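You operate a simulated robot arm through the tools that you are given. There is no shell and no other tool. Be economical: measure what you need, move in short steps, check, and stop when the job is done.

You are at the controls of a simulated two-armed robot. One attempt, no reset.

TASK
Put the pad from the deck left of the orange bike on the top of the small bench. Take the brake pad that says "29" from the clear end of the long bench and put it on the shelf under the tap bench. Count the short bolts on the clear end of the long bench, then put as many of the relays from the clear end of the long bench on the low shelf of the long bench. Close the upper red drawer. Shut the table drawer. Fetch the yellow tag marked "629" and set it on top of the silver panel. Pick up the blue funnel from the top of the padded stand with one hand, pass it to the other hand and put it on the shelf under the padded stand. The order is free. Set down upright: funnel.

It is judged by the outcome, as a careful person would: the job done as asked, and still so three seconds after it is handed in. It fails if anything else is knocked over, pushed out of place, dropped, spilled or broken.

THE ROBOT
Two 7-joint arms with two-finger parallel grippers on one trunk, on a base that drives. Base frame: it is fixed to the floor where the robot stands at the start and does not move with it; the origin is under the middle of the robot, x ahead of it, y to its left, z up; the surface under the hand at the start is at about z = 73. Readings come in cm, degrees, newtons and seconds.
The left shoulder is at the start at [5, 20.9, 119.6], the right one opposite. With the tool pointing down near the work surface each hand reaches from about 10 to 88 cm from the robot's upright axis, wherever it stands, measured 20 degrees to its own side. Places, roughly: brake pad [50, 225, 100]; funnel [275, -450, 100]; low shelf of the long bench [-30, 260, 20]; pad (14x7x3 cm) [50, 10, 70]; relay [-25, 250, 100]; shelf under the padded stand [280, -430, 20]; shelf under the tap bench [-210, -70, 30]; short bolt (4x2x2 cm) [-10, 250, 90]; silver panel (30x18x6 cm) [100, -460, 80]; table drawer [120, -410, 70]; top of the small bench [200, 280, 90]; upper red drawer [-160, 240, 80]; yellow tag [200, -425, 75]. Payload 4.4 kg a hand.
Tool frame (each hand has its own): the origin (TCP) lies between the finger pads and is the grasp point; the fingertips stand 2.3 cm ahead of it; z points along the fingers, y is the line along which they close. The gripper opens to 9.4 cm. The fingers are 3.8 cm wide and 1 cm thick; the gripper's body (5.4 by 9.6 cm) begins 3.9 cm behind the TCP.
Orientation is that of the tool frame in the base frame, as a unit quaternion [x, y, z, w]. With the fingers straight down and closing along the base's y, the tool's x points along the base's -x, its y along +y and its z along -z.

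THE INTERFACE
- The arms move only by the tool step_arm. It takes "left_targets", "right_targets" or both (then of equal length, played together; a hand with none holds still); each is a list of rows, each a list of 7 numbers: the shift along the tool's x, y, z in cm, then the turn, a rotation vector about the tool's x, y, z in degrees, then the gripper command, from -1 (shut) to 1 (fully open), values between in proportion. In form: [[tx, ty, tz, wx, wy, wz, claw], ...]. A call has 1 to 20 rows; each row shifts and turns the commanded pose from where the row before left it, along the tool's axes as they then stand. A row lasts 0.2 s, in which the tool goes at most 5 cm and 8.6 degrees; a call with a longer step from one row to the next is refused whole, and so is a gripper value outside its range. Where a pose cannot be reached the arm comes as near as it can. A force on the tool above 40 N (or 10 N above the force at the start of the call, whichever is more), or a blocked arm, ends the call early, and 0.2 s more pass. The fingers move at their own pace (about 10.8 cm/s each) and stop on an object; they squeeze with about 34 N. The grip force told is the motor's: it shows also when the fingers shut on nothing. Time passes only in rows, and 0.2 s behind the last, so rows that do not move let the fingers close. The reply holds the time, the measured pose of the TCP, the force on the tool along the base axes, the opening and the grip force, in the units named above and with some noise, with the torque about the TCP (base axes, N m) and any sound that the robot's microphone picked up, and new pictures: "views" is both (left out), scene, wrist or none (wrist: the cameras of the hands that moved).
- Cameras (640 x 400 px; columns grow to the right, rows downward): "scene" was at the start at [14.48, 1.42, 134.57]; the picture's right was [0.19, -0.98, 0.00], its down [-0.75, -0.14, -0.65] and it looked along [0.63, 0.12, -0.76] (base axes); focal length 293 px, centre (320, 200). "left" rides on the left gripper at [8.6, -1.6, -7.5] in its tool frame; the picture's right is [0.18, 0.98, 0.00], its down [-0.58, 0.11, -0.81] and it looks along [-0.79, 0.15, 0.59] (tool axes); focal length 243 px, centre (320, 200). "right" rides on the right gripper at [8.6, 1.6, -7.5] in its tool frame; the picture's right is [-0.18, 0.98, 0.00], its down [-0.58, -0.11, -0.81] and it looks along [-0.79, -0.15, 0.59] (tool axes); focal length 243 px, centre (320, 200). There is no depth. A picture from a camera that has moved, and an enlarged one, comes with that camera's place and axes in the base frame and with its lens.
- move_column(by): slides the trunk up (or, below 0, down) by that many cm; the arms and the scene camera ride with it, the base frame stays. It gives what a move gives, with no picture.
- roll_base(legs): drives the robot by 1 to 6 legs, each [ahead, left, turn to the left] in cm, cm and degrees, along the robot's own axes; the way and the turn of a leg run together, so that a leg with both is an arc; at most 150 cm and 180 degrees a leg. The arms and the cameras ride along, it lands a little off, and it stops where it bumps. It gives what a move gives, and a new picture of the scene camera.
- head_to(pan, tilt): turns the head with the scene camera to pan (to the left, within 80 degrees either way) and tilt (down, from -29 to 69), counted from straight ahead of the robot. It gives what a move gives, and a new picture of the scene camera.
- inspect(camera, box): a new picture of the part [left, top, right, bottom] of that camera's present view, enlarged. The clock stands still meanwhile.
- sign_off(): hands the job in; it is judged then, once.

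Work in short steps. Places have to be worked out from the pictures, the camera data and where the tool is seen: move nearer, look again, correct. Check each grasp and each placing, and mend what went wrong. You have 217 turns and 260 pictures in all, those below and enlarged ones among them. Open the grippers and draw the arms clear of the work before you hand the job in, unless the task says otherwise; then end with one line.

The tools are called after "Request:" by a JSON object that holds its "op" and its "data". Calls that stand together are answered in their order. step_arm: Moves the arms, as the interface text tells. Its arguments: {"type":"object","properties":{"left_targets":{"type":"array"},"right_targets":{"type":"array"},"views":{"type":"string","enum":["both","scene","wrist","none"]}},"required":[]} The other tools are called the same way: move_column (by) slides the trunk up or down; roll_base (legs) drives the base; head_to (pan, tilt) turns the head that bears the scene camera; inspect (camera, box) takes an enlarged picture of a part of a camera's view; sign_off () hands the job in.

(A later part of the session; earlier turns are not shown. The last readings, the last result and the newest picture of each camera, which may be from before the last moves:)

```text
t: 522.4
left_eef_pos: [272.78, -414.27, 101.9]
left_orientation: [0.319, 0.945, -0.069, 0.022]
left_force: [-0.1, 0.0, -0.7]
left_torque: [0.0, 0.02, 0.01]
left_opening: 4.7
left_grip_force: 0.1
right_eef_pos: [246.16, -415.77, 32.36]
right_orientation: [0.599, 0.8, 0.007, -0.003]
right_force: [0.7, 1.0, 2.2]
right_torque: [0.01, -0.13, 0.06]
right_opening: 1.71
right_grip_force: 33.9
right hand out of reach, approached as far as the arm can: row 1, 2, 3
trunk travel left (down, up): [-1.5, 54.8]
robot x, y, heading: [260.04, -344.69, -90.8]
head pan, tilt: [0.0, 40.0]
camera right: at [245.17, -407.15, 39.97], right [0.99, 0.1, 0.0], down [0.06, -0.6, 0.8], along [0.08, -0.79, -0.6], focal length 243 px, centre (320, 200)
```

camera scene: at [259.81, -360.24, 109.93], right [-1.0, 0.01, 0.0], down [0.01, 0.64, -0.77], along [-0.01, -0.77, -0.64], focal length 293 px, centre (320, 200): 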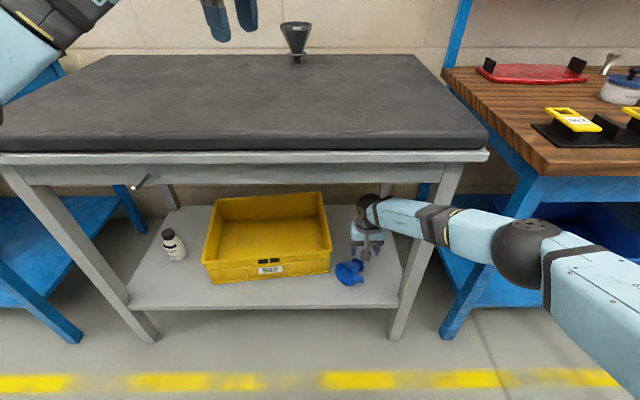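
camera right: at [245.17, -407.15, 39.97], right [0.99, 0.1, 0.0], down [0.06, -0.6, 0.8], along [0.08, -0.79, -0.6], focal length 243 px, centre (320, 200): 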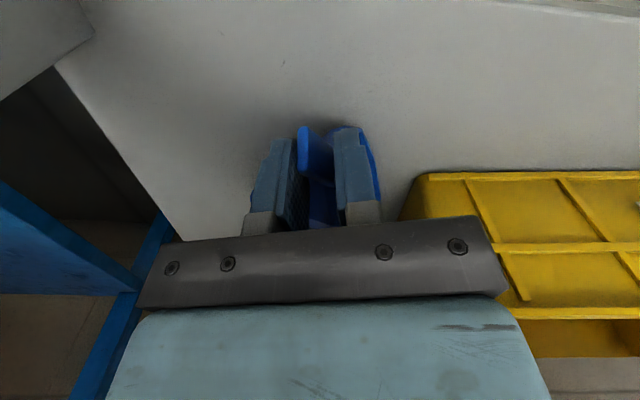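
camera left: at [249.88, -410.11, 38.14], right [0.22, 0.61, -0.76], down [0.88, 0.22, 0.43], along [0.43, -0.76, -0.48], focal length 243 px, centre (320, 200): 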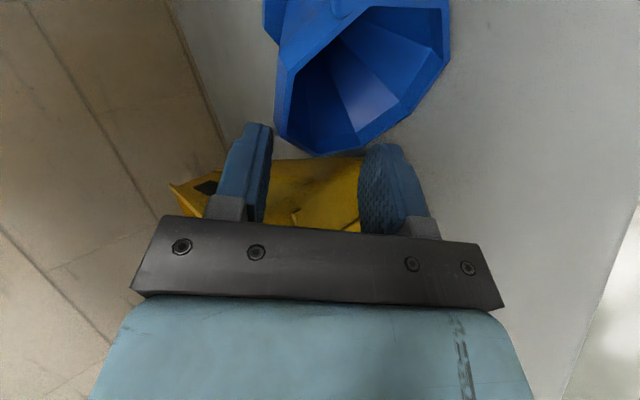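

Something is gripped (1.7 cm). I lift a little and check.

Request:
{"op": "step_arm", "data": {"right_targets": [[0, 0, -2, 0, 0, 0, -1], [0, 0, -3, 0, 0, 0, -1], [0, 0, -4, 0, 0, 0, -1], [0, 0, -3, 0, 0, 0, -1], [0, 0, 0, 0, 0, 0, -1]], "views": "both"}}

```text
t: 523.6
left_eef_pos: [272.7, -414.28, 101.86]
left_orientation: [0.319, 0.945, -0.068, 0.023]
left_force: [1.0, 0.2, 0.2]
left_torque: [0.01, -0.03, 0.0]
left_opening: 4.71
left_grip_force: 0.1
right_eef_pos: [246.04, -416.02, 44.42]
right_orientation: [0.598, 0.801, 0.006, -0.003]
right_force: [0.2, 0.3, -1.1]
right_torque: [0.02, 0.0, -0.04]
right_opening: 1.69
right_grip_force: 33.8
trunk travel left (down, up): [-1.5, 54.8]
robot x, y, heading: [259.68, -344.47, -90.4]
head pan, tilt: [0.0, 40.0]
camera scene: at [259.8, -360.2, 109.94], right [-1.0, 0.01, 0.0], down [0.01, 0.64, -0.77], along [-0.01, -0.77, -0.64], focal length 293 px, centre (320, 200)
camera right: at [245.07, -407.31, 51.95], right [0.99, 0.1, 0.0], down [0.06, -0.6, 0.8], along [0.08, -0.79, -0.6], focal length 243 px, centre (320, 200)
```

scene: 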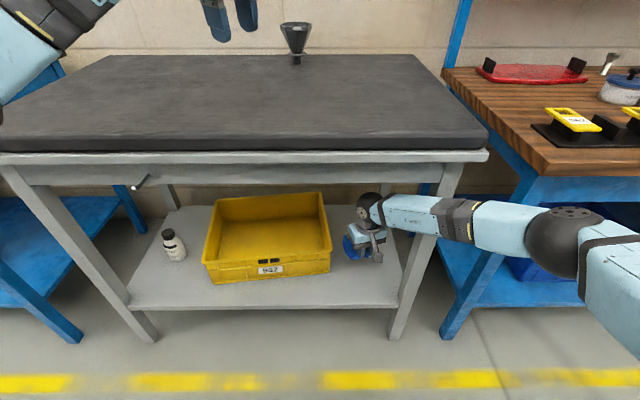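
right: 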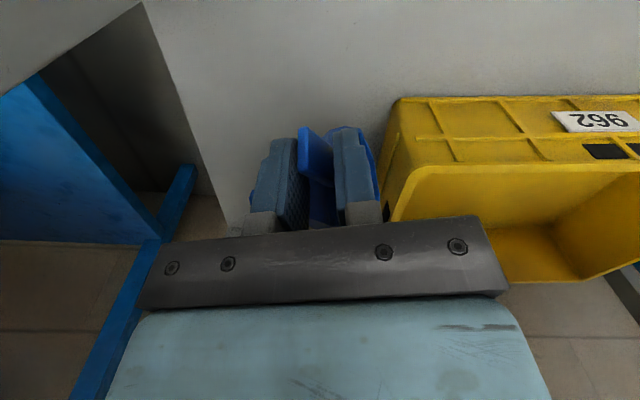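

The funnel is held by its tab, mouth to the left. I back out, raise the trunk, and turn the right hand −90° about its x axis, which should bring the mouth up.

Request:
{"op": "roll_base", "data": {"legs": [[-34, 0, 0]]}}

Request:
{"op": "move_column", "data": {"by": 30}}

Request:
{"op": "step_arm", "data": {"right_targets": [[0, 0, 0, -8.2, 0, 0, -1], [0, 0, 0, -8.2, 0, 0, -1], [0, 0, 0, -8.2, 0, 0, -1], [0, 0, 0, -8.2, 0, 0, -1], [0, 0, 0, -8.2, 0, 0, -1], [0, 0, 0, -8.2, 0, 0, -1], [0, 0, 0, -8.2, 0, 0, -1], [0, 0, 0, -8.2, 0, 0, -1], [0, 0, 0, -8.2, 0, 0, -1], [0, 0, 0, -8.2, 0, 0, -1], [0, 0, 0, -8, 0, 0, -1], [0, 0, 0, 0, 0, 0, -1]], "views": "scene"}}

```text
t: 525.8
left_eef_pos: [273.29, -380.2, 102.0]
left_orientation: [0.318, 0.945, -0.069, 0.022]
left_force: [0.2, 0.1, 1.1]
left_torque: [0.01, 0.03, 0.0]
left_opening: 4.69
left_grip_force: 0.0
right_eef_pos: [246.56, -381.97, 44.52]
right_orientation: [0.598, 0.801, 0.007, -0.003]
right_force: [-0.5, 0.1, -0.5]
right_torque: [0.01, 0.01, 0.01]
right_opening: 1.65
right_grip_force: 34.3
trunk travel left (down, up): [-1.5, 54.8]
robot x, y, heading: [260.05, -310.87, -90.5]
head pan, tilt: [0.0, 40.0]
camera scene: at [260.15, -326.14, 109.95], right [-1.0, 0.01, 0.0], down [0.01, 0.64, -0.77], along [-0.01, -0.77, -0.64], focal length 293 px, centre (320, 200)
```

scene: 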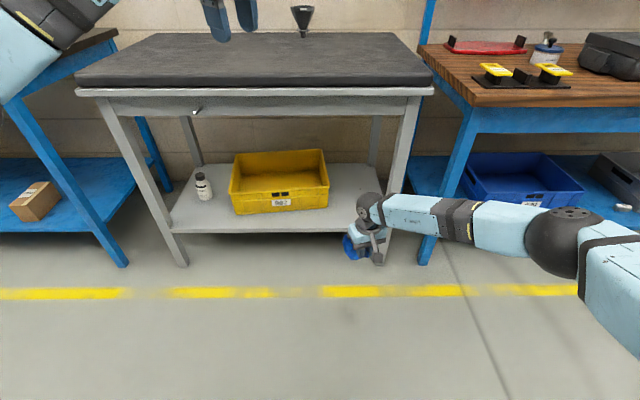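

```text
t: 528.8
left_eef_pos: [273.24, -380.28, 131.88]
left_orientation: [0.318, 0.945, -0.069, 0.022]
left_force: [-0.1, -0.4, 0.7]
left_torque: [0.0, -0.01, 0.0]
left_opening: 4.71
left_grip_force: 0.1
right_eef_pos: [246.5, -381.9, 74.42]
right_orientation: [0.598, 0.802, 0.007, -0.003]
right_force: [-0.6, -0.5, -0.5]
right_torque: [0.04, -0.03, 0.01]
right_opening: 1.61
right_grip_force: 34.0
trunk travel left (down, up): [-31.5, 24.8]
robot x, y, heading: [259.86, -310.88, -90.3]
head pan, tilt: [0.0, 40.0]
```

```text
t: 531.4
left_eef_pos: [273.32, -380.35, 131.9]
left_orientation: [0.318, 0.945, -0.069, 0.021]
left_force: [0.4, 0.0, -0.1]
left_torque: [-0.02, 0.01, 0.03]
left_opening: 4.71
left_grip_force: 0.0
right_eef_pos: [246.47, -381.99, 74.42]
right_orientation: [0.587, 0.786, 0.158, 0.11]
right_force: [0.1, 0.5, -0.9]
right_torque: [0.01, 0.03, -0.01]
right_opening: 1.6
right_grip_force: 34.2
right hand out of reach, approached as far as the arm can: row 4, 5, 6, 7, 8, 9, 10, 11
trunk travel left (down, up): [-31.5, 24.8]
robot x, y, heading: [260.22, -310.95, -90.7]
head pan, tilt: [0.0, 40.0]
camera scene: at [260.15, -326.17, 139.95], right [-1.0, 0.01, 0.0], down [0.01, 0.64, -0.77], along [-0.01, -0.77, -0.64], focal length 293 px, centre (320, 200)
```

scene: 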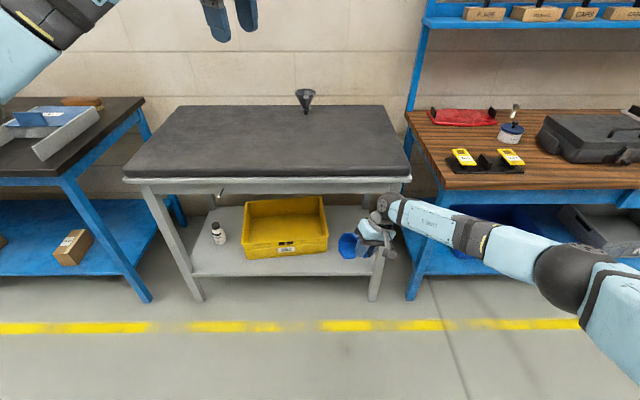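

The arm is too extended to turn. I retract the hand toward the body first, then continue turning.

Request:
{"op": "step_arm", "data": {"right_targets": [[3.85, 1.6, -0.9, 0, 0, 0, -1], [3.85, 1.6, -0.9, 0, 0, 0, -1], [3.85, 1.6, -0.9, 0, 0, 0, -1], [3.85, 1.6, -0.9, 0, 0, 0, -1], [3.85, 1.6, -0.9, 0, 0, 0, -1], [0, 0, 0, -8.2, 0, 0, -1], [0, 0, 0, -8.2, 0, 0, -1], [0, 0, 0, -8.2, 0, 0, -1], [0, 0, 0, -8.2, 0, 0, -1], [0, 0, 0, -8.2, 0, 0, -1], [0, 0, 0, -8.2, 0, 0, -1], [0, 0, 0, -8.2, 0, 0, -1], [0, 0, 0, -8.2, 0, 0, -1], [0, 0, 0, 0, 0, 0, -1]], "views": "scene"}}

```text
t: 534.4
left_eef_pos: [273.22, -380.34, 131.85]
left_orientation: [0.318, 0.945, -0.069, 0.023]
left_force: [-0.2, 0.5, -0.9]
left_torque: [-0.03, -0.02, 0.02]
left_opening: 4.7
left_grip_force: 0.0
right_eef_pos: [246.46, -361.86, 81.68]
right_orientation: [0.498, 0.658, 0.457, 0.332]
right_force: [-0.2, 0.0, -0.3]
right_torque: [0.02, 0.02, 0.05]
right_opening: 1.42
right_grip_force: 34.4
right hand out of reach, approached as far as the arm can: row 12, 13
trunk travel left (down, up): [-31.5, 24.8]
robot x, y, heading: [260.37, -310.8, -90.6]
head pan, tilt: [0.0, 40.0]
camera scene: at [260.12, -326.19, 139.94], right [-1.0, 0.01, 0.0], down [0.01, 0.64, -0.77], along [-0.01, -0.77, -0.64], focal length 293 px, centre (320, 200)
```

scene: 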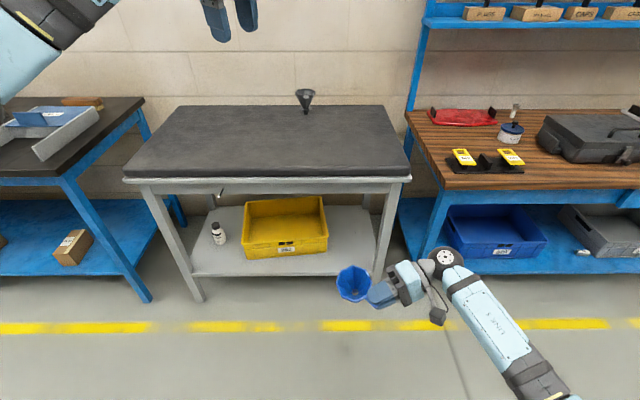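

I zoom on the funnel to judge its attitude in the grip.

Request:
{"op": "inspect", "data": {"camera": "scene", "box": [310, 240, 440, 330]}}

```text
4.44 times, centred on (375, 285) of scene
camera zoom: at [260.12, -326.19, 139.94], right [-1.0, 0.01, 0.0], down [0.01, 0.64, -0.77], along [-0.01, -0.77, -0.64], focal length 1302 px, centre (76, -178)
```

zoom: 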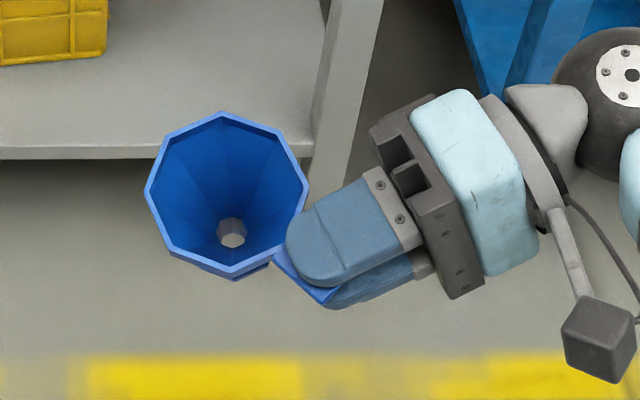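

The mouth is up but leans about 18° toward me. I correct that tilt, move forward 10 cm and yaw the hand clockwise so it can enter the shelf from the front.

Request:
{"op": "step_arm", "data": {"right_targets": [[0, 0, 0, -1.7, 2.1, 5.35, -1], [0, 0, 0, -1.7, 2.1, 5.35, -1], [0, 0, 0, -1.7, 2.1, 5.35, -1], [0, 0, 0, 0, 0, 0, -1]], "views": "none"}}

```text
t: 535.4
left_eef_pos: [273.32, -380.33, 131.92]
left_orientation: [0.318, 0.945, -0.069, 0.021]
left_force: [0.9, -1.0, -0.1]
left_torque: [0.02, -0.04, -0.01]
left_opening: 4.69
left_grip_force: 0.0
right_eef_pos: [246.59, -362.05, 81.98]
right_orientation: [0.544, 0.578, 0.554, 0.25]
right_force: [0.1, 0.2, -0.2]
right_torque: [0.01, 0.01, -0.01]
right_opening: 1.38
right_grip_force: 34.2
trunk travel left (down, up): [-31.5, 24.8]
robot x, y, heading: [260.18, -311.01, -90.4]
head pan, tilt: [0.0, 40.0]
```

Request:
{"op": "step_arm", "data": {"right_targets": [[-3.6, 0.8, -1.5, 0, 0, 0, -1], [-3.6, 0.8, -1.5, 0, 0, 0, -1], [-3.6, 0.8, -1.5, 0, 0, 0, -1], [0, 0, 0, -2.5, -7.3, 2.1, -1], [0, 0, 0, -2.5, -7.3, 2.1, -1], [0, 0, 0, -2.5, -7.3, 2.1, -1], [0, 0, 0, -2.5, -7.3, 2.1, -1], [0, 0, 0, -2.5, -7.3, 2.1, -1], [0, 0, 0, -2.5, -7.3, 2.1, -1], [0, 0, 0, -2.5, -7.3, 2.1, -1], [0, 0, 0, 0, 0, 0, -1]], "views": "scene"}}

Request:
{"op": "inspect", "data": {"camera": "scene", "box": [300, 200, 440, 300]}}

```text
t: 537.8
left_eef_pos: [273.16, -380.37, 131.81]
left_orientation: [0.318, 0.945, -0.068, 0.022]
left_force: [-0.1, 0.3, -0.1]
left_torque: [0.0, -0.03, -0.03]
left_opening: 4.7
left_grip_force: 0.1
right_eef_pos: [246.4, -373.96, 81.93]
right_orientation: [0.752, 0.255, 0.371, 0.481]
right_force: [-0.4, -0.9, -0.3]
right_torque: [0.03, 0.01, -0.02]
right_opening: 1.32
right_grip_force: 34.0
trunk travel left (down, up): [-31.5, 24.8]
robot x, y, heading: [260.26, -310.85, -90.3]
head pan, tilt: [0.0, 40.0]
camera scene: at [260.15, -326.19, 139.94], right [-1.0, 0.01, 0.0], down [0.01, 0.64, -0.77], along [-0.01, -0.77, -0.64], focal length 293 px, centre (320, 200)
```

scene: 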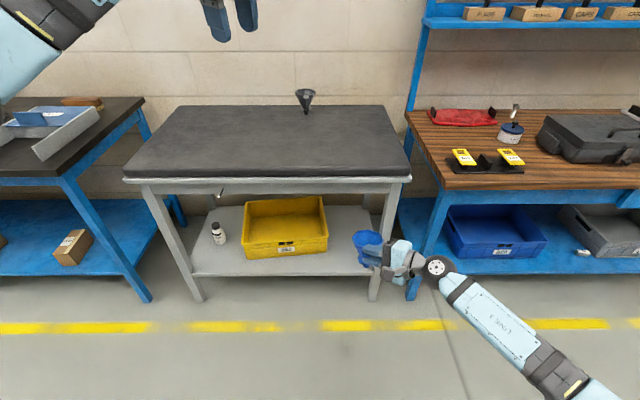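

```text
4.00 times, centred on (370, 250) of scene
camera zoom: at [260.15, -326.19, 139.94], right [-1.0, 0.01, 0.0], down [0.01, 0.64, -0.77], along [-0.01, -0.77, -0.64], focal length 1171 px, centre (120, 0)
```

zoom: 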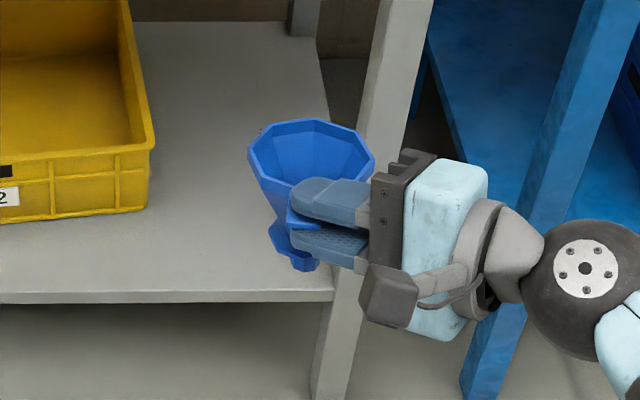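

The hand now points forward-left and the funnel is nearly upright (slightly over-corrected). I trim the tilt by 4°, yaw 24° more, and lower the trunk.

Request:
{"op": "step_arm", "data": {"right_targets": [[0, 0, 0, -2.4, -0.1, -3.2, -1], [0, 0, 0, -2.5, -7.3, 2.1, -1], [0, 0, 0, -2.5, -7.3, 2.1, -1], [0, 0, 0, -2.5, -7.3, 2.1, -1], [0, 0, 0, 0, 0, 0, -1]], "views": "none"}}

Request:
{"op": "move_column", "data": {"by": -30}}

```text
t: 539.0
left_eef_pos: [273.22, -380.5, 131.91]
left_orientation: [0.318, 0.945, -0.068, 0.022]
left_force: [-0.7, -0.4, -0.1]
left_torque: [-0.02, 0.01, 0.0]
left_opening: 4.68
left_grip_force: 0.1
right_eef_pos: [246.4, -373.91, 81.8]
right_orientation: [0.769, 0.101, 0.26, 0.576]
right_force: [-0.1, -0.2, 0.2]
right_torque: [0.04, -0.01, -0.02]
right_opening: 0.48
right_grip_force: 33.9
trunk travel left (down, up): [-31.5, 24.8]
robot x, y, heading: [260.12, -310.76, -90.5]
head pan, tilt: [0.0, 40.0]
```

```text
t: 542.0
left_eef_pos: [273.28, -380.26, 101.87]
left_orientation: [0.318, 0.945, -0.069, 0.022]
left_force: [0.6, 0.7, 0.4]
left_torque: [0.02, 0.0, -0.01]
left_opening: 4.71
left_grip_force: 0.1
right_eef_pos: [246.45, -373.91, 51.81]
right_orientation: [0.769, 0.102, 0.26, 0.575]
right_force: [-0.4, -0.1, 0.1]
right_torque: [0.05, -0.03, -0.03]
right_opening: 0.5
right_grip_force: 33.9
trunk travel left (down, up): [-1.5, 54.8]
robot x, y, heading: [260.13, -310.9, -90.5]
head pan, tilt: [0.0, 40.0]
```

The opening fell to 0.5 cm, so the tab shifted in the grip. I look.

Request:
{"op": "inspect", "data": {"camera": "scene", "box": [300, 200, 440, 300]}}

```text
4.00 times, centred on (370, 250) of scene
camera zoom: at [260.15, -326.16, 109.95], right [-1.0, 0.01, 0.0], down [0.01, 0.64, -0.77], along [-0.01, -0.77, -0.64], focal length 1171 px, centre (120, 0)
```

zoom: 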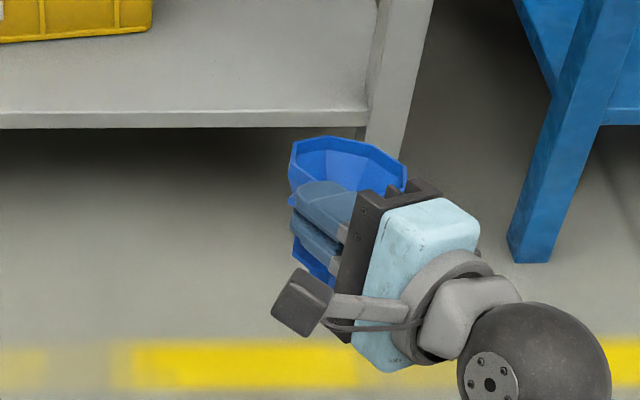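

The rim leans about 19° to the right now. I rotate it back and check again.

Request:
{"op": "step_arm", "data": {"right_targets": [[0, 0, 0, 3, -2.1, -5.5, -1], [0, 0, 0, 3, -2.1, -5.5, -1], [0, 0, 0, 3, -2.1, -5.5, -1], [0, 0, 0, 0, 0, 0, -1]], "views": "none"}}

Request:
{"op": "inspect", "data": {"camera": "scene", "box": [310, 210, 430, 300]}}

```text
t: 543.0
left_eef_pos: [272.95, -380.12, 102.18]
left_orientation: [0.318, 0.945, -0.07, 0.024]
left_force: [0.1, 0.2, 0.5]
left_torque: [0.01, -0.01, 0.02]
left_opening: 4.69
left_grip_force: 0.1
right_eef_pos: [245.19, -373.82, 51.73]
right_orientation: [0.803, 0.203, 0.117, 0.548]
right_force: [0.8, -0.3, -0.1]
right_torque: [-0.02, -0.02, 0.03]
right_opening: 0.5
right_grip_force: 33.5
trunk travel left (down, up): [-1.5, 54.8]
robot x, y, heading: [259.85, -310.97, -90.3]
head pan, tilt: [0.0, 40.0]
```

```text
4.44 times, centred on (370, 255) of scene
camera zoom: at [259.8, -325.97, 110.03], right [-1.0, 0.01, 0.0], down [0.01, 0.64, -0.77], along [0.0, -0.77, -0.64], focal length 1302 px, centre (98, -44)
```

zoom: 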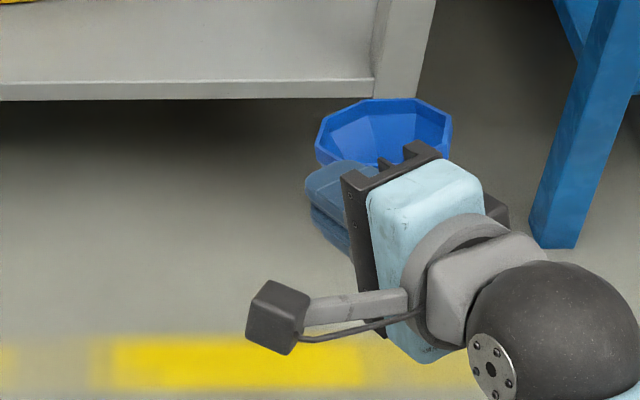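

Nearly level; I trim a few degrees more, lower to z ≈ 41, then drive in.

Request:
{"op": "step_arm", "data": {"right_targets": [[0, 0, 0, -3.8, -0.2, -0.2, -1], [0, 0, 0, -3.8, -0.2, -0.2, -1], [0.1, -3.4, 1.3, 0, 0, 0, -1], [0.1, -3.4, 1.3, 0, 0, 0, -1], [0.1, -3, 1.1, 0, 0, 0, -1], [0, 0, 0, 0, 0, 0, -1]], "views": "none"}}

Request:
{"op": "roll_base", "data": {"legs": [[36, 2, 0]]}}

Request:
{"op": "inspect", "data": {"camera": "scene", "box": [300, 200, 440, 310]}}

```text
t: 544.4
left_eef_pos: [273.19, -380.35, 101.86]
left_orientation: [0.318, 0.945, -0.069, 0.022]
left_force: [-0.7, 0.9, 0.4]
left_torque: [0.01, 0.01, -0.03]
left_opening: 4.68
left_grip_force: 0.1
right_eef_pos: [247.03, -374.92, 41.25]
right_orientation: [0.764, 0.192, 0.133, 0.601]
right_force: [-0.4, -0.6, -0.9]
right_torque: [0.01, -0.03, 0.04]
right_opening: 0.5
right_grip_force: 33.9
trunk travel left (down, up): [-1.5, 54.8]
robot x, y, heading: [260.27, -310.66, -90.5]
head pan, tilt: [0.0, 40.0]
```

```text
t: 546.7
left_eef_pos: [274.98, -416.02, 101.93]
left_orientation: [0.317, 0.946, -0.069, 0.023]
left_force: [-0.2, -0.3, 0.1]
left_torque: [0.0, 0.01, -0.03]
left_opening: 4.71
left_grip_force: 0.0
right_eef_pos: [248.77, -410.64, 41.55]
right_orientation: [0.763, 0.193, 0.134, 0.602]
right_force: [0.0, 0.2, -1.6]
right_torque: [0.01, -0.04, -0.01]
right_opening: 0.49
right_grip_force: 34.4
trunk travel left (down, up): [-1.5, 54.8]
robot x, y, heading: [261.78, -347.17, -90.2]
head pan, tilt: [0.0, 40.0]
camera scene: at [261.87, -361.98, 109.94], right [-1.0, 0.01, 0.0], down [0.0, 0.64, -0.77], along [-0.01, -0.77, -0.64], focal length 293 px, centre (320, 200)
```

scene: 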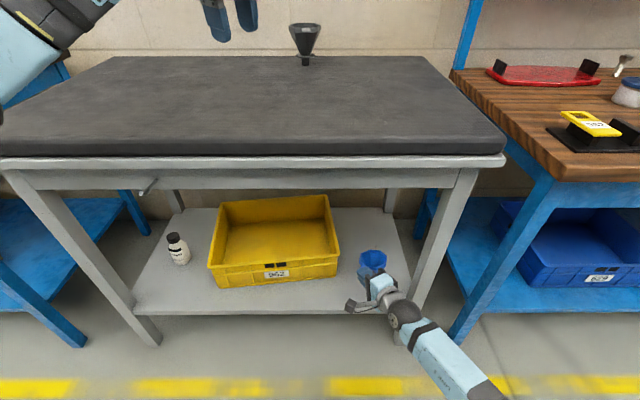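

```text
3.64 times, centred on (370, 255) of scene
camera zoom: at [261.87, -361.98, 109.94], right [-1.0, 0.01, 0.0], down [0.0, 0.64, -0.77], along [-0.01, -0.77, -0.64], focal length 1065 px, centre (138, 0)
```

zoom: 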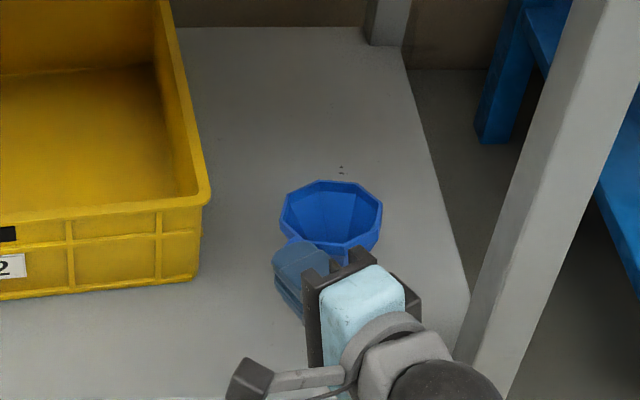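

The funnel hangs over the shelf, leaning ~5° right/back. I trim that, go 4 cm further in and lower to just above the shelf.

Request:
{"op": "step_arm", "data": {"right_targets": [[0, 0, 0, -2.1, -1.6, -6.4, -1], [0, 0, 0, 0, 0, 0, -1]], "views": "none"}}

Request:
{"op": "roll_base", "data": {"legs": [[4, 0, 0]]}}

Request:
{"op": "step_arm", "data": {"right_targets": [[0.1, -2.4, 0.6, 0, 0, 0, -1], [0.1, -2.4, 0.6, 0, 0, 0, -1], [0, 0, 0, 0, 0, 0, -1]], "views": "none"}}

Request:
{"op": "inspect", "data": {"camera": "scene", "box": [320, 210, 420, 290]}}

```text
t: 547.3
left_eef_pos: [275.04, -416.1, 101.9]
left_orientation: [0.317, 0.946, -0.068, 0.022]
left_force: [1.1, -0.3, -1.2]
left_torque: [0.05, 0.01, 0.04]
left_opening: 4.71
left_grip_force: 0.0
right_eef_pos: [248.17, -410.98, 41.59]
right_orientation: [0.741, 0.225, 0.088, 0.626]
right_force: [0.2, 0.6, -0.8]
right_torque: [0.03, -0.01, 0.02]
right_opening: 0.46
right_grip_force: 33.8
trunk travel left (down, up): [-1.5, 54.8]
robot x, y, heading: [261.74, -346.81, -90.3]
head pan, tilt: [0.0, 40.0]
```

```text
t: 548.2
left_eef_pos: [275.15, -420.06, 101.88]
left_orientation: [0.316, 0.946, -0.068, 0.021]
left_force: [-0.6, 0.6, -0.1]
left_torque: [-0.01, 0.01, 0.0]
left_opening: 4.66
left_grip_force: 0.2
right_eef_pos: [248.27, -415.05, 41.5]
right_orientation: [0.741, 0.227, 0.088, 0.625]
right_force: [-0.1, 0.4, 0.1]
right_torque: [0.08, -0.02, 0.0]
right_opening: 0.49
right_grip_force: 33.8
trunk travel left (down, up): [-1.5, 54.8]
robot x, y, heading: [261.69, -350.5, -90.2]
head pan, tilt: [0.0, 40.0]
camera scene: at [261.83, -365.97, 109.97], right [-1.0, 0.01, 0.0], down [0.0, 0.64, -0.77], along [0.0, -0.77, -0.64], focal length 293 px, centre (320, 200)
```

scene: 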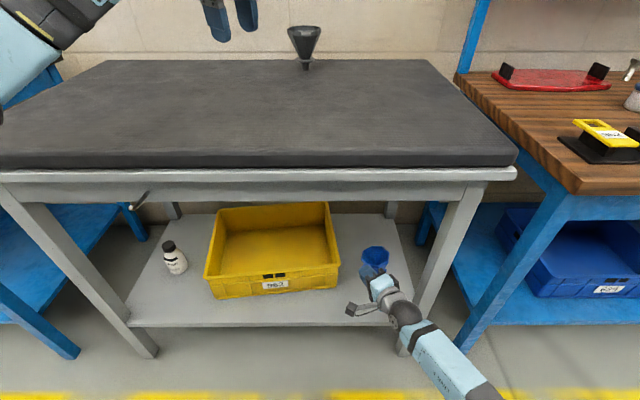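

```text
t: 549.0
left_eef_pos: [275.03, -420.04, 101.88]
left_orientation: [0.316, 0.946, -0.069, 0.022]
left_force: [-0.3, 0.6, -0.9]
left_torque: [0.03, 0.04, -0.01]
left_opening: 4.72
left_grip_force: 0.2
right_eef_pos: [247.8, -415.46, 36.6]
right_orientation: [0.741, 0.226, 0.087, 0.626]
right_force: [0.1, 0.1, -0.4]
right_torque: [0.03, -0.01, 0.0]
right_opening: 0.47
right_grip_force: 34.3
trunk travel left (down, up): [-1.5, 54.8]
robot x, y, heading: [261.54, -350.69, -90.2]
head pan, tilt: [0.0, 40.0]
```

```text
5.00 times, centred on (370, 250) of scene
camera zoom: at [261.85, -365.93, 109.94], right [-1.0, 0.01, 0.0], down [0.0, 0.64, -0.77], along [0.0, -0.77, -0.64], focal length 1464 px, centre (70, -50)
```

zoom: 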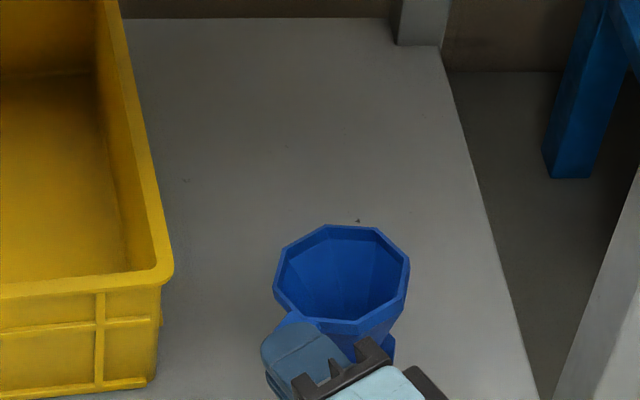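

Request:
{"op": "inspect", "data": {"camera": "scene", "box": [355, 238, 410, 278]}}

```text
10.00 times, centred on (382, 258) of scene
camera zoom: at [261.85, -365.93, 109.94], right [-1.0, 0.01, 0.0], down [0.0, 0.64, -0.77], along [0.0, -0.77, -0.64], focal length 2928 px, centre (-305, -380)
```

zoom: 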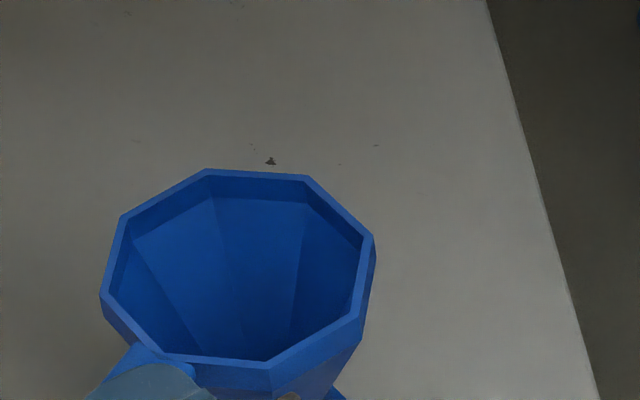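

From the rim octagon I compute the axis: leaning 11° to +x and 7° away. I correct that and recheck.

Request:
{"op": "step_arm", "data": {"right_targets": [[0, 0, 0, -5.6, -0.15, 3.5, -1], [0, 0, 0, -5.6, -0.15, 3.5, -1], [0, 0, 0, 0, 0, 0, -1]], "views": "none"}}

Request:
{"op": "inspect", "data": {"camera": "scene", "box": [350, 238, 410, 282]}}

```text
t: 549.8
left_eef_pos: [275.09, -420.0, 101.81]
left_orientation: [0.316, 0.946, -0.069, 0.022]
left_force: [-0.1, 0.9, -0.2]
left_torque: [-0.03, -0.03, 0.01]
left_opening: 4.69
left_grip_force: 0.0
right_eef_pos: [247.81, -415.24, 36.49]
right_orientation: [0.689, 0.169, 0.146, 0.689]
right_force: [0.2, -0.6, -0.1]
right_torque: [0.01, -0.02, -0.04]
right_opening: 0.5
right_grip_force: 34.0
trunk travel left (down, up): [-1.5, 54.8]
robot x, y, heading: [261.76, -350.46, -90.4]
head pan, tilt: [0.0, 40.0]
```

```text
9.09 times, centred on (380, 260) of scene
camera zoom: at [261.85, -365.93, 109.95], right [-1.0, 0.01, 0.0], down [0.0, 0.64, -0.77], along [0.0, -0.77, -0.64], focal length 2662 px, centre (-226, -346)
```

zoom: 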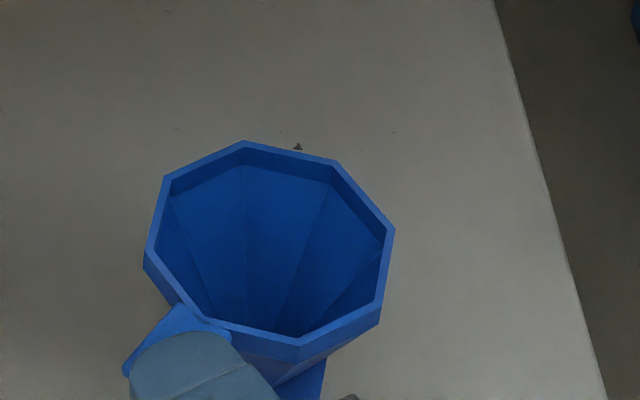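

Level within ~3°. I trim the rest and lower in small steps until light contact.

Request:
{"op": "step_arm", "data": {"right_targets": [[0, 0, 0, -1.1, 0, 2.2, -1], [0, -1.5, 0, 0, 0, 0, -1], [0, -1, 0, 0, 0, 0, -1], [0, 0, 0, 0, 0, 0, -1]], "views": "none"}}

Request:
{"op": "step_arm", "data": {"right_targets": [[0, -0.5, 0, 0, 0, 0, -1], [0, 0, 0, 0, 0, 0, -1]], "views": "none"}}

```text
t: 550.8
left_eef_pos: [275.14, -419.92, 102.05]
left_orientation: [0.316, 0.946, -0.07, 0.022]
left_force: [0.0, 0.3, -0.5]
left_torque: [-0.02, -0.01, 0.03]
left_opening: 4.7
left_grip_force: 0.1
right_eef_pos: [247.88, -415.39, 34.43]
right_orientation: [0.684, 0.156, 0.16, 0.694]
right_force: [0.9, 2.7, 13.7]
right_torque: [-0.5, 0.31, -0.04]
right_opening: 0.49
right_grip_force: 33.9
trunk travel left (down, up): [-1.5, 54.8]
robot x, y, heading: [261.96, -350.36, -90.3]
head pan, tilt: [0.0, 40.0]
```

```text
t: 551.5
left_eef_pos: [275.1, -419.77, 101.82]
left_orientation: [0.317, 0.946, -0.069, 0.022]
left_force: [0.6, -0.5, -0.1]
left_torque: [0.01, 0.04, -0.03]
left_opening: 4.71
left_grip_force: 0.0
right_eef_pos: [248.16, -415.75, 34.25]
right_orientation: [0.681, 0.156, 0.162, 0.697]
right_force: [-1.4, 4.2, 18.7]
right_torque: [-0.7, 0.62, -0.18]
right_opening: 0.51
right_grip_force: 34.2
trunk travel left (down, up): [-1.5, 54.8]
robot x, y, heading: [261.37, -350.62, -90.3]
head pan, tilt: [0.0, 40.0]
stopped in row 2 (right hand): the force on the tool passed its limit at 41 N (the readings are from after the stop); the commanded pose is now the measured one
```

Contact at TCP z ≈ 34.4. I ease up to relieve the load and check the level once more.

Request:
{"op": "step_arm", "data": {"right_targets": [[0, 0.25, 0, 0, 0, 0, -1], [0, 0, 0, 0, 0, 0, -1]], "views": "none"}}

Request:
{"op": "inspect", "data": {"camera": "scene", "box": [350, 240, 410, 284]}}

```text
t: 552.1
left_eef_pos: [275.18, -419.97, 102.02]
left_orientation: [0.316, 0.946, -0.07, 0.022]
left_force: [-0.1, 0.0, -0.8]
left_torque: [0.02, 0.0, 0.01]
left_opening: 4.7
left_grip_force: 0.2
right_eef_pos: [248.08, -415.54, 34.3]
right_orientation: [0.682, 0.156, 0.161, 0.696]
right_force: [-2.9, 0.7, 14.4]
right_torque: [-0.76, 0.67, -0.15]
right_opening: 0.52
right_grip_force: 33.9
trunk travel left (down, up): [-1.5, 54.8]
robot x, y, heading: [261.87, -350.62, -90.5]
head pan, tilt: [0.0, 40.0]
```

```text
9.09 times, centred on (380, 262) of scene
camera zoom: at [261.89, -365.79, 109.97], right [-1.0, 0.01, 0.0], down [0.0, 0.64, -0.77], along [-0.01, -0.77, -0.64], focal length 2662 px, centre (-226, -364)
```

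zoom: 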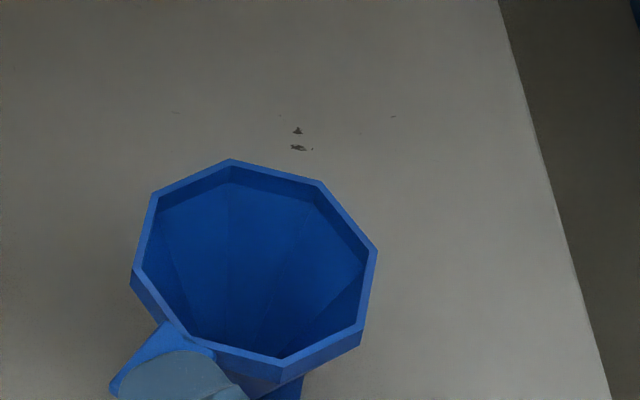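

Level within 3°. I ease the remaining load and loosen the fingers slightly as a cage.

Request:
{"op": "step_arm", "data": {"right_targets": [[0, 0.25, 0, 0, 0, 0, -1], [0, 0, 0, 0, 0, 0, -1], [0, 0, 0, 0, 0, 0, -1]], "views": "none"}}

```text
t: 552.9
left_eef_pos: [275.18, -419.96, 101.81]
left_orientation: [0.317, 0.946, -0.069, 0.022]
left_force: [0.5, -0.2, -0.8]
left_torque: [-0.01, -0.01, -0.02]
left_opening: 4.72
left_grip_force: 0.1
right_eef_pos: [248.02, -415.53, 34.46]
right_orientation: [0.684, 0.156, 0.161, 0.694]
right_force: [-1.8, -0.7, 5.0]
right_torque: [-0.34, 0.22, -0.03]
right_opening: 0.47
right_grip_force: 34.0
trunk travel left (down, up): [-1.5, 54.8]
robot x, y, heading: [261.75, -350.81, -90.4]
head pan, tilt: [0.0, 40.0]
```

Request:
{"op": "step_arm", "data": {"right_targets": [[0, 0.08, 0, 0, 0, 0, -1], [0, 0, 0, 0, 0, 0, -0.85], [0, 0, 0, 0, 0, 0, -0.8], [0, 0, 0, 0, 0, 0, -0.75], [0, 0, 0, 0, 0, 0, -0.7], [0, 0, 0, 0, 0, 0, -0.7]], "views": "none"}}

Request:
{"op": "inspect", "data": {"camera": "scene", "box": [350, 240, 410, 284]}}

```text
t: 554.3
left_eef_pos: [275.03, -420.02, 101.89]
left_orientation: [0.316, 0.946, -0.068, 0.022]
left_force: [0.3, 0.1, 0.5]
left_torque: [-0.03, 0.01, -0.01]
left_opening: 4.69
left_grip_force: 0.1
right_eef_pos: [248.11, -415.52, 34.57]
right_orientation: [0.683, 0.155, 0.162, 0.695]
right_force: [1.2, -0.5, -0.2]
right_torque: [-0.01, -0.03, -0.01]
right_opening: 1.41
right_grip_force: 0.1
trunk travel left (down, up): [-1.5, 54.8]
robot x, y, heading: [261.73, -350.47, -90.3]
head pan, tilt: [0.0, 40.0]
```

```text
9.09 times, centred on (380, 262) of scene
camera zoom: at [261.86, -365.91, 109.95], right [-1.0, 0.01, 0.0], down [0.0, 0.64, -0.77], along [0.0, -0.77, -0.64], focal length 2662 px, centre (-226, -364)
```

zoom: 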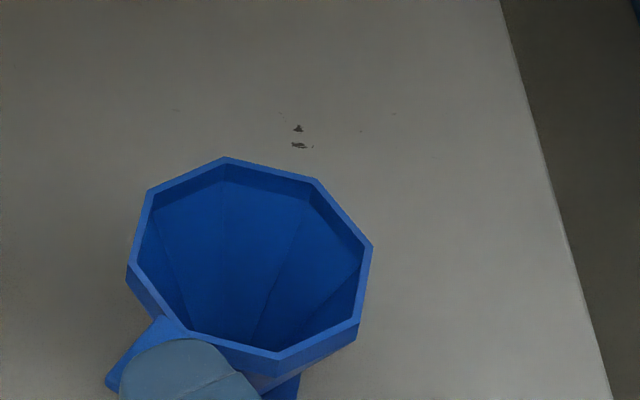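

It stands unchanged with the grip loosened. I widen further and check that it stays.

Request:
{"op": "step_arm", "data": {"right_targets": [[0, 0, 0, 0, 0, 0, -0.6], [0, 0, 0, 0, 0, 0, -0.5], [0, 0, 0, 0, 0, 0, -0.35], [0, 0, 0, 0, 0, 0, -0.35], [0, 0, 0, 0, 0, 0, -0.35]], "views": "none"}}

Request:
{"op": "inspect", "data": {"camera": "scene", "box": [350, 240, 410, 284]}}

```text
t: 555.5
left_eef_pos: [274.99, -419.9, 101.88]
left_orientation: [0.316, 0.946, -0.069, 0.022]
left_force: [-0.4, 0.6, 0.3]
left_torque: [-0.02, 0.0, -0.02]
left_opening: 4.73
left_grip_force: 0.0
right_eef_pos: [247.98, -415.64, 34.46]
right_orientation: [0.683, 0.156, 0.162, 0.695]
right_force: [0.1, -0.4, 0.1]
right_torque: [0.02, -0.01, 0.02]
right_opening: 3.05
right_grip_force: 0.1
trunk travel left (down, up): [-1.5, 54.8]
robot x, y, heading: [261.64, -350.76, -90.5]
head pan, tilt: [0.0, 40.0]
```

```text
9.09 times, centred on (380, 262) of scene
camera zoom: at [261.86, -365.91, 109.95], right [-1.0, 0.01, 0.0], down [0.0, 0.64, -0.77], along [0.0, -0.77, -0.64], focal length 2662 px, centre (-226, -364)
```

zoom: 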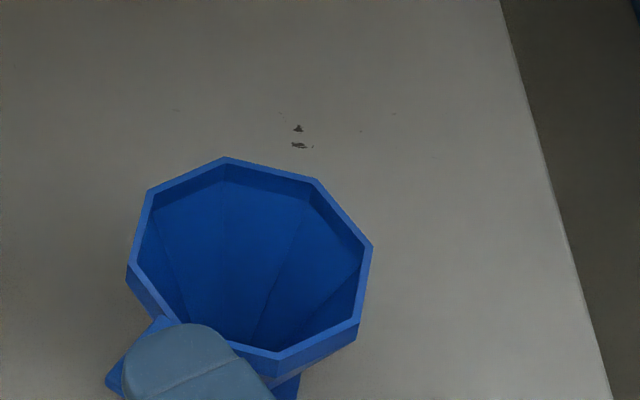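

It stands freely. I withdraw the fingers straight back along their axis.

Request:
{"op": "step_arm", "data": {"right_targets": [[0, 0, -1, 0, 0, 0, -0.35], [0, 0, -1.5, 0, 0, 0, -0.35], [0, 0, -2, 0, 0, 0, -0.35], [0, 0, -2, 0, 0, 0, -0.35], [0, 0, -2, 0, 0, 0, -0.35], [0, 0, 0, 0, 0, 0, -0.35]], "views": "none"}}

Request:
{"op": "roll_base", "data": {"legs": [[-40, 0, 0]]}}

Request:
{"op": "inspect", "data": {"camera": "scene", "box": [200, 140, 400, 240]}}

```text
t: 556.9
left_eef_pos: [275.09, -420.01, 101.83]
left_orientation: [0.316, 0.946, -0.069, 0.023]
left_force: [-0.1, 0.2, -0.1]
left_torque: [0.01, -0.01, -0.02]
left_opening: 4.7
left_grip_force: 0.0
right_eef_pos: [244.36, -407.8, 34.33]
right_orientation: [0.683, 0.155, 0.162, 0.695]
right_force: [0.5, 0.9, 0.5]
right_torque: [0.0, 0.01, 0.02]
right_opening: 3.07
right_grip_force: 0.0
trunk travel left (down, up): [-1.5, 54.8]
robot x, y, heading: [262.22, -350.5, -90.3]
head pan, tilt: [0.0, 40.0]
```

```text
t: 559.4
left_eef_pos: [275.46, -380.17, 101.9]
left_orientation: [0.317, 0.946, -0.069, 0.021]
left_force: [-0.4, 0.2, 0.2]
left_torque: [-0.01, 0.06, 0.01]
left_opening: 4.72
left_grip_force: 0.1
right_eef_pos: [244.57, -368.01, 34.42]
right_orientation: [0.683, 0.155, 0.162, 0.695]
right_force: [-0.2, -0.2, 0.2]
right_torque: [0.03, -0.02, 0.01]
right_opening: 3.05
right_grip_force: 0.0
trunk travel left (down, up): [-1.5, 54.8]
robot x, y, heading: [261.98, -310.6, -90.4]
head pan, tilt: [0.0, 40.0]
camera scene: at [262.11, -326.11, 109.95], right [-1.0, 0.01, 0.0], down [0.0, 0.64, -0.77], along [-0.01, -0.77, -0.64], focal length 293 px, centre (320, 200)
```

scene: 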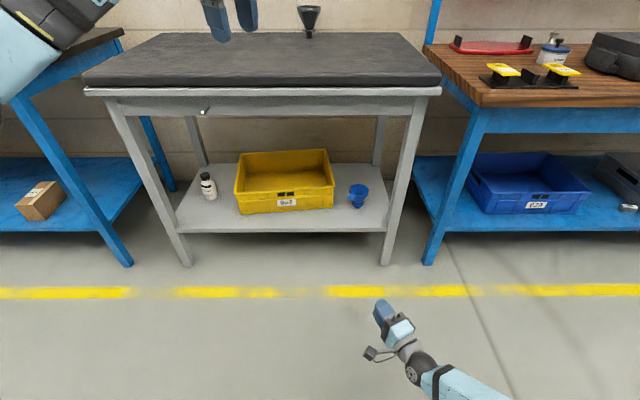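

```text
3.20 times, centred on (300, 190) of scene
camera zoom: at [262.11, -326.11, 109.95], right [-1.0, 0.01, 0.0], down [0.0, 0.64, -0.77], along [-0.01, -0.77, -0.64], focal length 937 px, centre (384, 232)
```

zoom: 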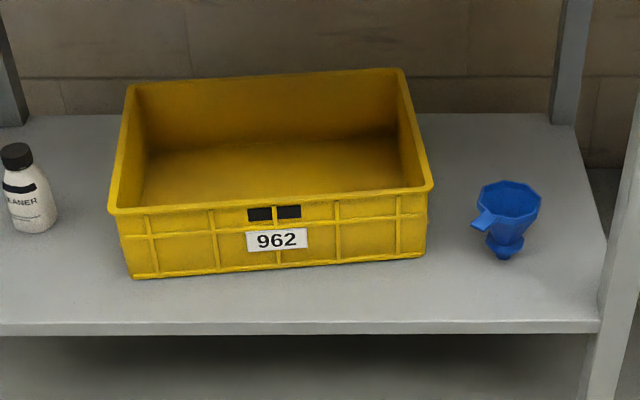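

The funnel stands upright on the shelf. The yellow crate, however, was turned about 6° by my earlier contact (right front corner ~5 cm back). I'll put it back: raise the right hand, and prepare the left hand vertical to grip its front wall.

Request:
{"op": "step_arm", "data": {"left_targets": [[0, 0, 0, -6.7, 4.9, 0, 0], [0, 0, 0, 0, 0, -7.25, 0], [0, 0, 0, 0, 0, -7.25, 0], [0, 0, 0, 0, 0, -7.25, 0], [0, 0, 0, 0, 0, -7.25, 0], [0, 0, 0, 0, 0, -7.25, 0], [0, 0, 0, 0, 0, -7.25, 0], [0, 0.9, 4.6, 0, 0, 0, 0], [0, 0.9, 4.6, 0, 0, 0, 0], [0, 0.9, 4.6, 0, 0, 0, 0], [0, 0.9, 4.6, 0, 0, 0, 0], [0, 0.9, 4.6, 0, 0, 0, 0], [0, 0.9, 4.6, 0, 0, 0, 0], [0, 0.9, 4.6, 0, 0, 0, 0], [0, 0.9, 4.6, 0, 0, 0, 0], [0, 0.9, 4.6, 0, 0, 0, 0], [0, 0.9, 4.6, 0, 0, 0, 0], [0, 0.9, 4.6, 0, 0, 0, 0], [0, 0, 0, 0, 0, 0, 0]], "right_targets": [[0, 4.5, 0, 0, 0, 0, -0.35], [0, 4.5, 0, 0, 0, 0, -0.35], [0, 4.5, 0, 0, 0, 0, -0.35], [0, 4.5, 0, 0, 0, 0, -0.35], [0, 4.5, 0, 0, 0, 0, -0.35], [0, 4.5, 0, 0, 0, 0, -0.35], [0, 4.5, 0, 0, 0, 0, -0.35], [0, 4.5, 0, 0, 0, 0, -0.35], [0, 4.5, 0, 0, 0, 0, -0.35], [0, 4.5, 0, 0, 0, 0, -0.35], [0, 4.5, 0, 0, 0, 0, -0.35], [0, 4.5, 0, 0, 0, 0, -0.35], [0, 4.5, 0, 0, 0, 0, -0.35], [0, 4.5, 0, 0, 0, 0, -0.35], [0, 4.5, 0, 0, 0, 0, -0.35], [0, 4.5, 0, 0, 0, 0, -0.35], [0, 0, 0, 0, 0, 0, -0.35], [0, 0, 0, 0, 0, 0, -0.35], [0, 0, 0, 0, 0, 0, -0.35]], "views": "none"}}

```text
t: 561.0
left_eef_pos: [275.77, -380.31, 101.71]
left_orientation: [-0.031, 1.0, 0.001, -0.001]
left_force: [-0.2, 0.4, -0.8]
left_torque: [0.08, 0.06, 0.02]
left_opening: 4.7
left_grip_force: 0.1
right_eef_pos: [239.94, -367.12, 61.83]
right_orientation: [0.699, 0.214, 0.11, 0.673]
right_force: [-0.3, -1.1, -1.0]
right_torque: [-0.04, -0.03, -0.01]
right_opening: 3.03
right_grip_force: 0.1
trunk travel left (down, up): [-1.5, 54.8]
robot x, y, heading: [262.08, -310.67, -90.5]
head pan, tilt: [0.0, 40.0]
stopped in row 7 (right hand): the arm was blocked; the commanded pose is now the measured one
```

The right arm got blocked while horizontal; I turn it back to vertical first, then raise; the left hand goes down meanwhile.

Request:
{"op": "step_arm", "data": {"right_targets": [[0, 0, 0, 6, 4.3, -3.7, -0.35], [0, 0, 0, 6, 4.3, -3.7, -0.35], [0, 0, 0, 6, 4.3, -3.7, -0.35], [0, 0, 0, 6, 4.3, -3.7, -0.35], [0, 0, 0, 6, 4.3, -3.7, -0.35], [0, 0, 0, 6, 4.3, -3.7, -0.35], [0, 0, 0, 6, 4.3, -3.7, -0.35], [0, 0, 0, 6, 4.3, -3.7, -0.35], [0, 0, 0, 6, 4.3, -3.7, -0.35], [0, 0, 0, 6, 4.3, -3.7, -0.35], [0, 0, 0, 6, 4.3, -3.7, -0.35], [0, 0, 0, 6, 4.3, -3.7, -0.35], [0, 0, -4.7, 0, 0, 0, 0], [0, 0, -4.7, 0, 0, 0, 0], [0, 0, -4.7, 0, 0, 0, 0], [0, 0, -4.7, 0, 0, 0, 0], [0, 0, -4.7, 0, 0, 0, 0], [0, 0, -4.7, 0, 0, 0, 0], [0, 0, -4.7, 0, 0, 0, 0], [0, 0, 0, 0, 0, 0, 0]], "left_targets": [[0, 0, 0, 0, 0, 0, 0], [0, 0, 0, 0, 0, 0, 0], [0, 0, 0, 0, 0, 0, 0], [0, 0, 0, 0, 0, 0, 0], [0, 0, 0, 0, 0, 0, 0], [0, 0, 0, 0, 0, 0, 0], [0, 0.9, 4.6, 0, 0, 0, 0], [0, 0.9, 4.6, 0, 0, 0, 0], [0, 0.9, 4.6, 0, 0, 0, 0], [0, 0.9, 4.6, 0, 0, 0, 0], [0, 0.9, 4.6, 0, 0, 0, 0], [0, 0.9, 4.6, 0, 0, 0, 0], [0, 0.9, 4.6, 0, 0, 0, 0], [0, 0.9, 4.6, 0, 0, 0, 0], [0, 0.9, 4.6, 0, 0, 0, 0], [0, 0.9, 4.6, 0, 0, 0, 0], [0, 0.9, 4.6, 0, 0, 0, 0], [0, 0, 0, 0, 0, 0, 0], [0, 0, 0, 0, 0, 0, 0], [0, 0, 0, 0, 0, 0, 0]], "views": "none"}}

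```text
t: 565.2
left_eef_pos: [274.72, -370.19, 51.23]
left_orientation: [-0.029, 1.0, 0.001, 0.0]
left_force: [0.8, -0.4, 1.0]
left_torque: [-0.01, -0.02, -0.01]
left_opening: 4.71
left_grip_force: 0.0
right_eef_pos: [239.58, -367.02, 94.8]
right_orientation: [0.71, 0.704, 0.003, 0.006]
right_force: [0.5, -0.6, -0.5]
right_torque: [-0.02, -0.01, -0.01]
right_opening: 4.69
right_grip_force: 0.1
trunk travel left (down, up): [-1.5, 54.8]
robot x, y, heading: [262.17, -310.92, -90.6]
head pan, tilt: [0.0, 40.0]
```

Request:
{"op": "step_arm", "data": {"left_targets": [[0, 0, 4.5, 0, 0, 0, 0], [0, 0, 4.2, 0, 0, 0, 0], [0, 0, 0, 0, 0, 0, 0]], "right_targets": [[0, 0, -4, 0, 0, 0, 0], [0, 0, -3, 0, 0, 0, 0], [0, 0, 0, 0, 0, 0, 0]], "views": "none"}}

Request:
{"op": "roll_base", "data": {"legs": [[0, -6.5, 0], [52, 0, 0]]}}

Request:
{"op": "inspect", "data": {"camera": "left", "box": [0, 0, 640, 400]}}

```text
t: 566.0
left_eef_pos: [274.8, -370.4, 42.53]
left_orientation: [-0.029, 1.0, 0.0, 0.0]
left_force: [0.4, 0.8, -1.0]
left_torque: [0.03, -0.02, 0.01]
left_opening: 4.71
left_grip_force: 0.1
right_eef_pos: [239.37, -366.85, 101.74]
right_orientation: [0.71, 0.704, 0.002, 0.006]
right_force: [-0.4, -0.4, -0.5]
right_torque: [0.01, -0.01, -0.03]
right_opening: 4.71
right_grip_force: 0.0
trunk travel left (down, up): [-1.5, 54.8]
robot x, y, heading: [262.41, -310.93, -90.3]
head pan, tilt: [0.0, 40.0]
```

```text
t: 569.9
left_eef_pos: [267.63, -422.14, 42.59]
left_orientation: [-0.026, 1.0, 0.0, 0.001]
left_force: [0.5, 0.0, -0.4]
left_torque: [-0.02, 0.03, -0.04]
left_opening: 4.69
left_grip_force: 0.0
right_eef_pos: [232.19, -418.67, 101.8]
right_orientation: [0.711, 0.703, 0.002, 0.007]
right_force: [0.7, 0.0, 0.0]
right_torque: [0.04, 0.03, 0.01]
right_opening: 4.73
right_grip_force: 0.2
trunk travel left (down, up): [-1.5, 54.8]
robot x, y, heading: [254.55, -362.8, -90.8]
head pan, tilt: [0.0, 40.0]
camera scene: at [255.14, -377.89, 109.94], right [-1.0, 0.01, 0.0], down [0.01, 0.64, -0.77], along [-0.01, -0.77, -0.64], focal length 293 px, centre (320, 200)
```

scene: 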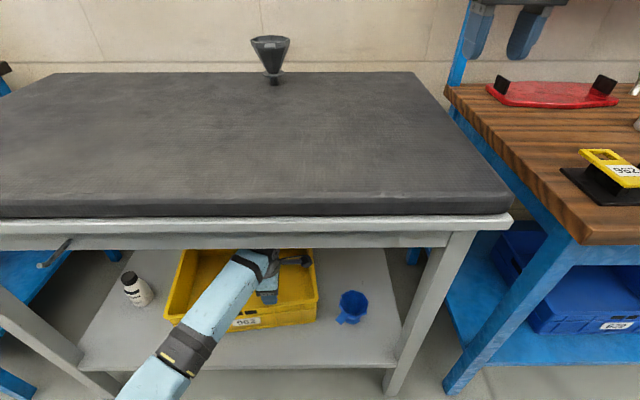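

```text
1.00 times, centred on (320, 200) of left (not enlarged: the box is as wide or as high as the picture)
camera zoom: at [259.03, -424.29, 49.95], right [-0.24, 0.97, 0.0], down [0.57, 0.14, 0.81], along [0.78, 0.19, -0.59], focal length 243 px, centre (320, 200)
```

zoom: 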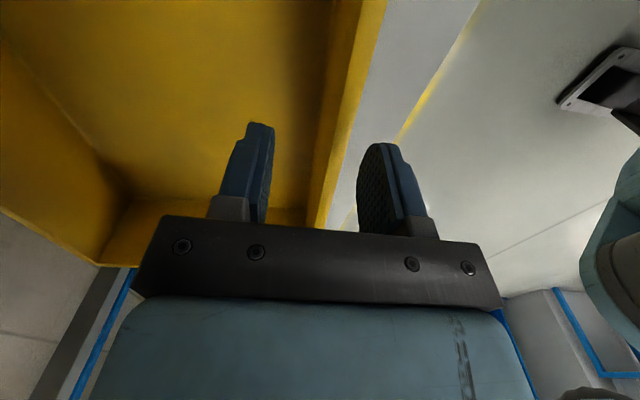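

The crate's front wall is between the left fingers. I lower, grip, and pull it back: +4 cm toward me with a 5.8° turn.

Request:
{"op": "step_arm", "data": {"left_targets": [[0, 1, 3, 0, 0, 0, 0], [0, 0, 3, 0, 0, 0, 0], [0, 0, 1.3, 0, 0, 0, 0], [0, 0, 0, 0, 0, 0, -1], [0, 0, 0, 0, 0, 0, -1], [0, 0, 0, 0, 0, 0, -1], [0, 0, 0, 0, 0, 0, -1]], "views": "none"}}

```text
t: 571.6
left_eef_pos: [276.06, -425.53, 37.86]
left_orientation: [-0.048, 0.997, -0.037, 0.054]
left_force: [-0.7, -0.8, 0.7]
left_torque: [0.0, -0.01, 0.01]
left_opening: 0.0
left_grip_force: 33.8
right_eef_pos: [231.95, -418.39, 101.88]
right_orientation: [0.712, 0.702, 0.002, 0.008]
right_force: [0.1, 0.2, 0.4]
right_torque: [-0.02, -0.01, 0.01]
right_opening: 4.68
right_grip_force: 0.1
trunk travel left (down, up): [-1.5, 54.8]
robot x, y, heading: [255.22, -362.59, -90.7]
head pan, tilt: [0.0, 40.0]
stopped in row 7 (left hand): the arm was blocked; the commanded pose is now the measured one
```

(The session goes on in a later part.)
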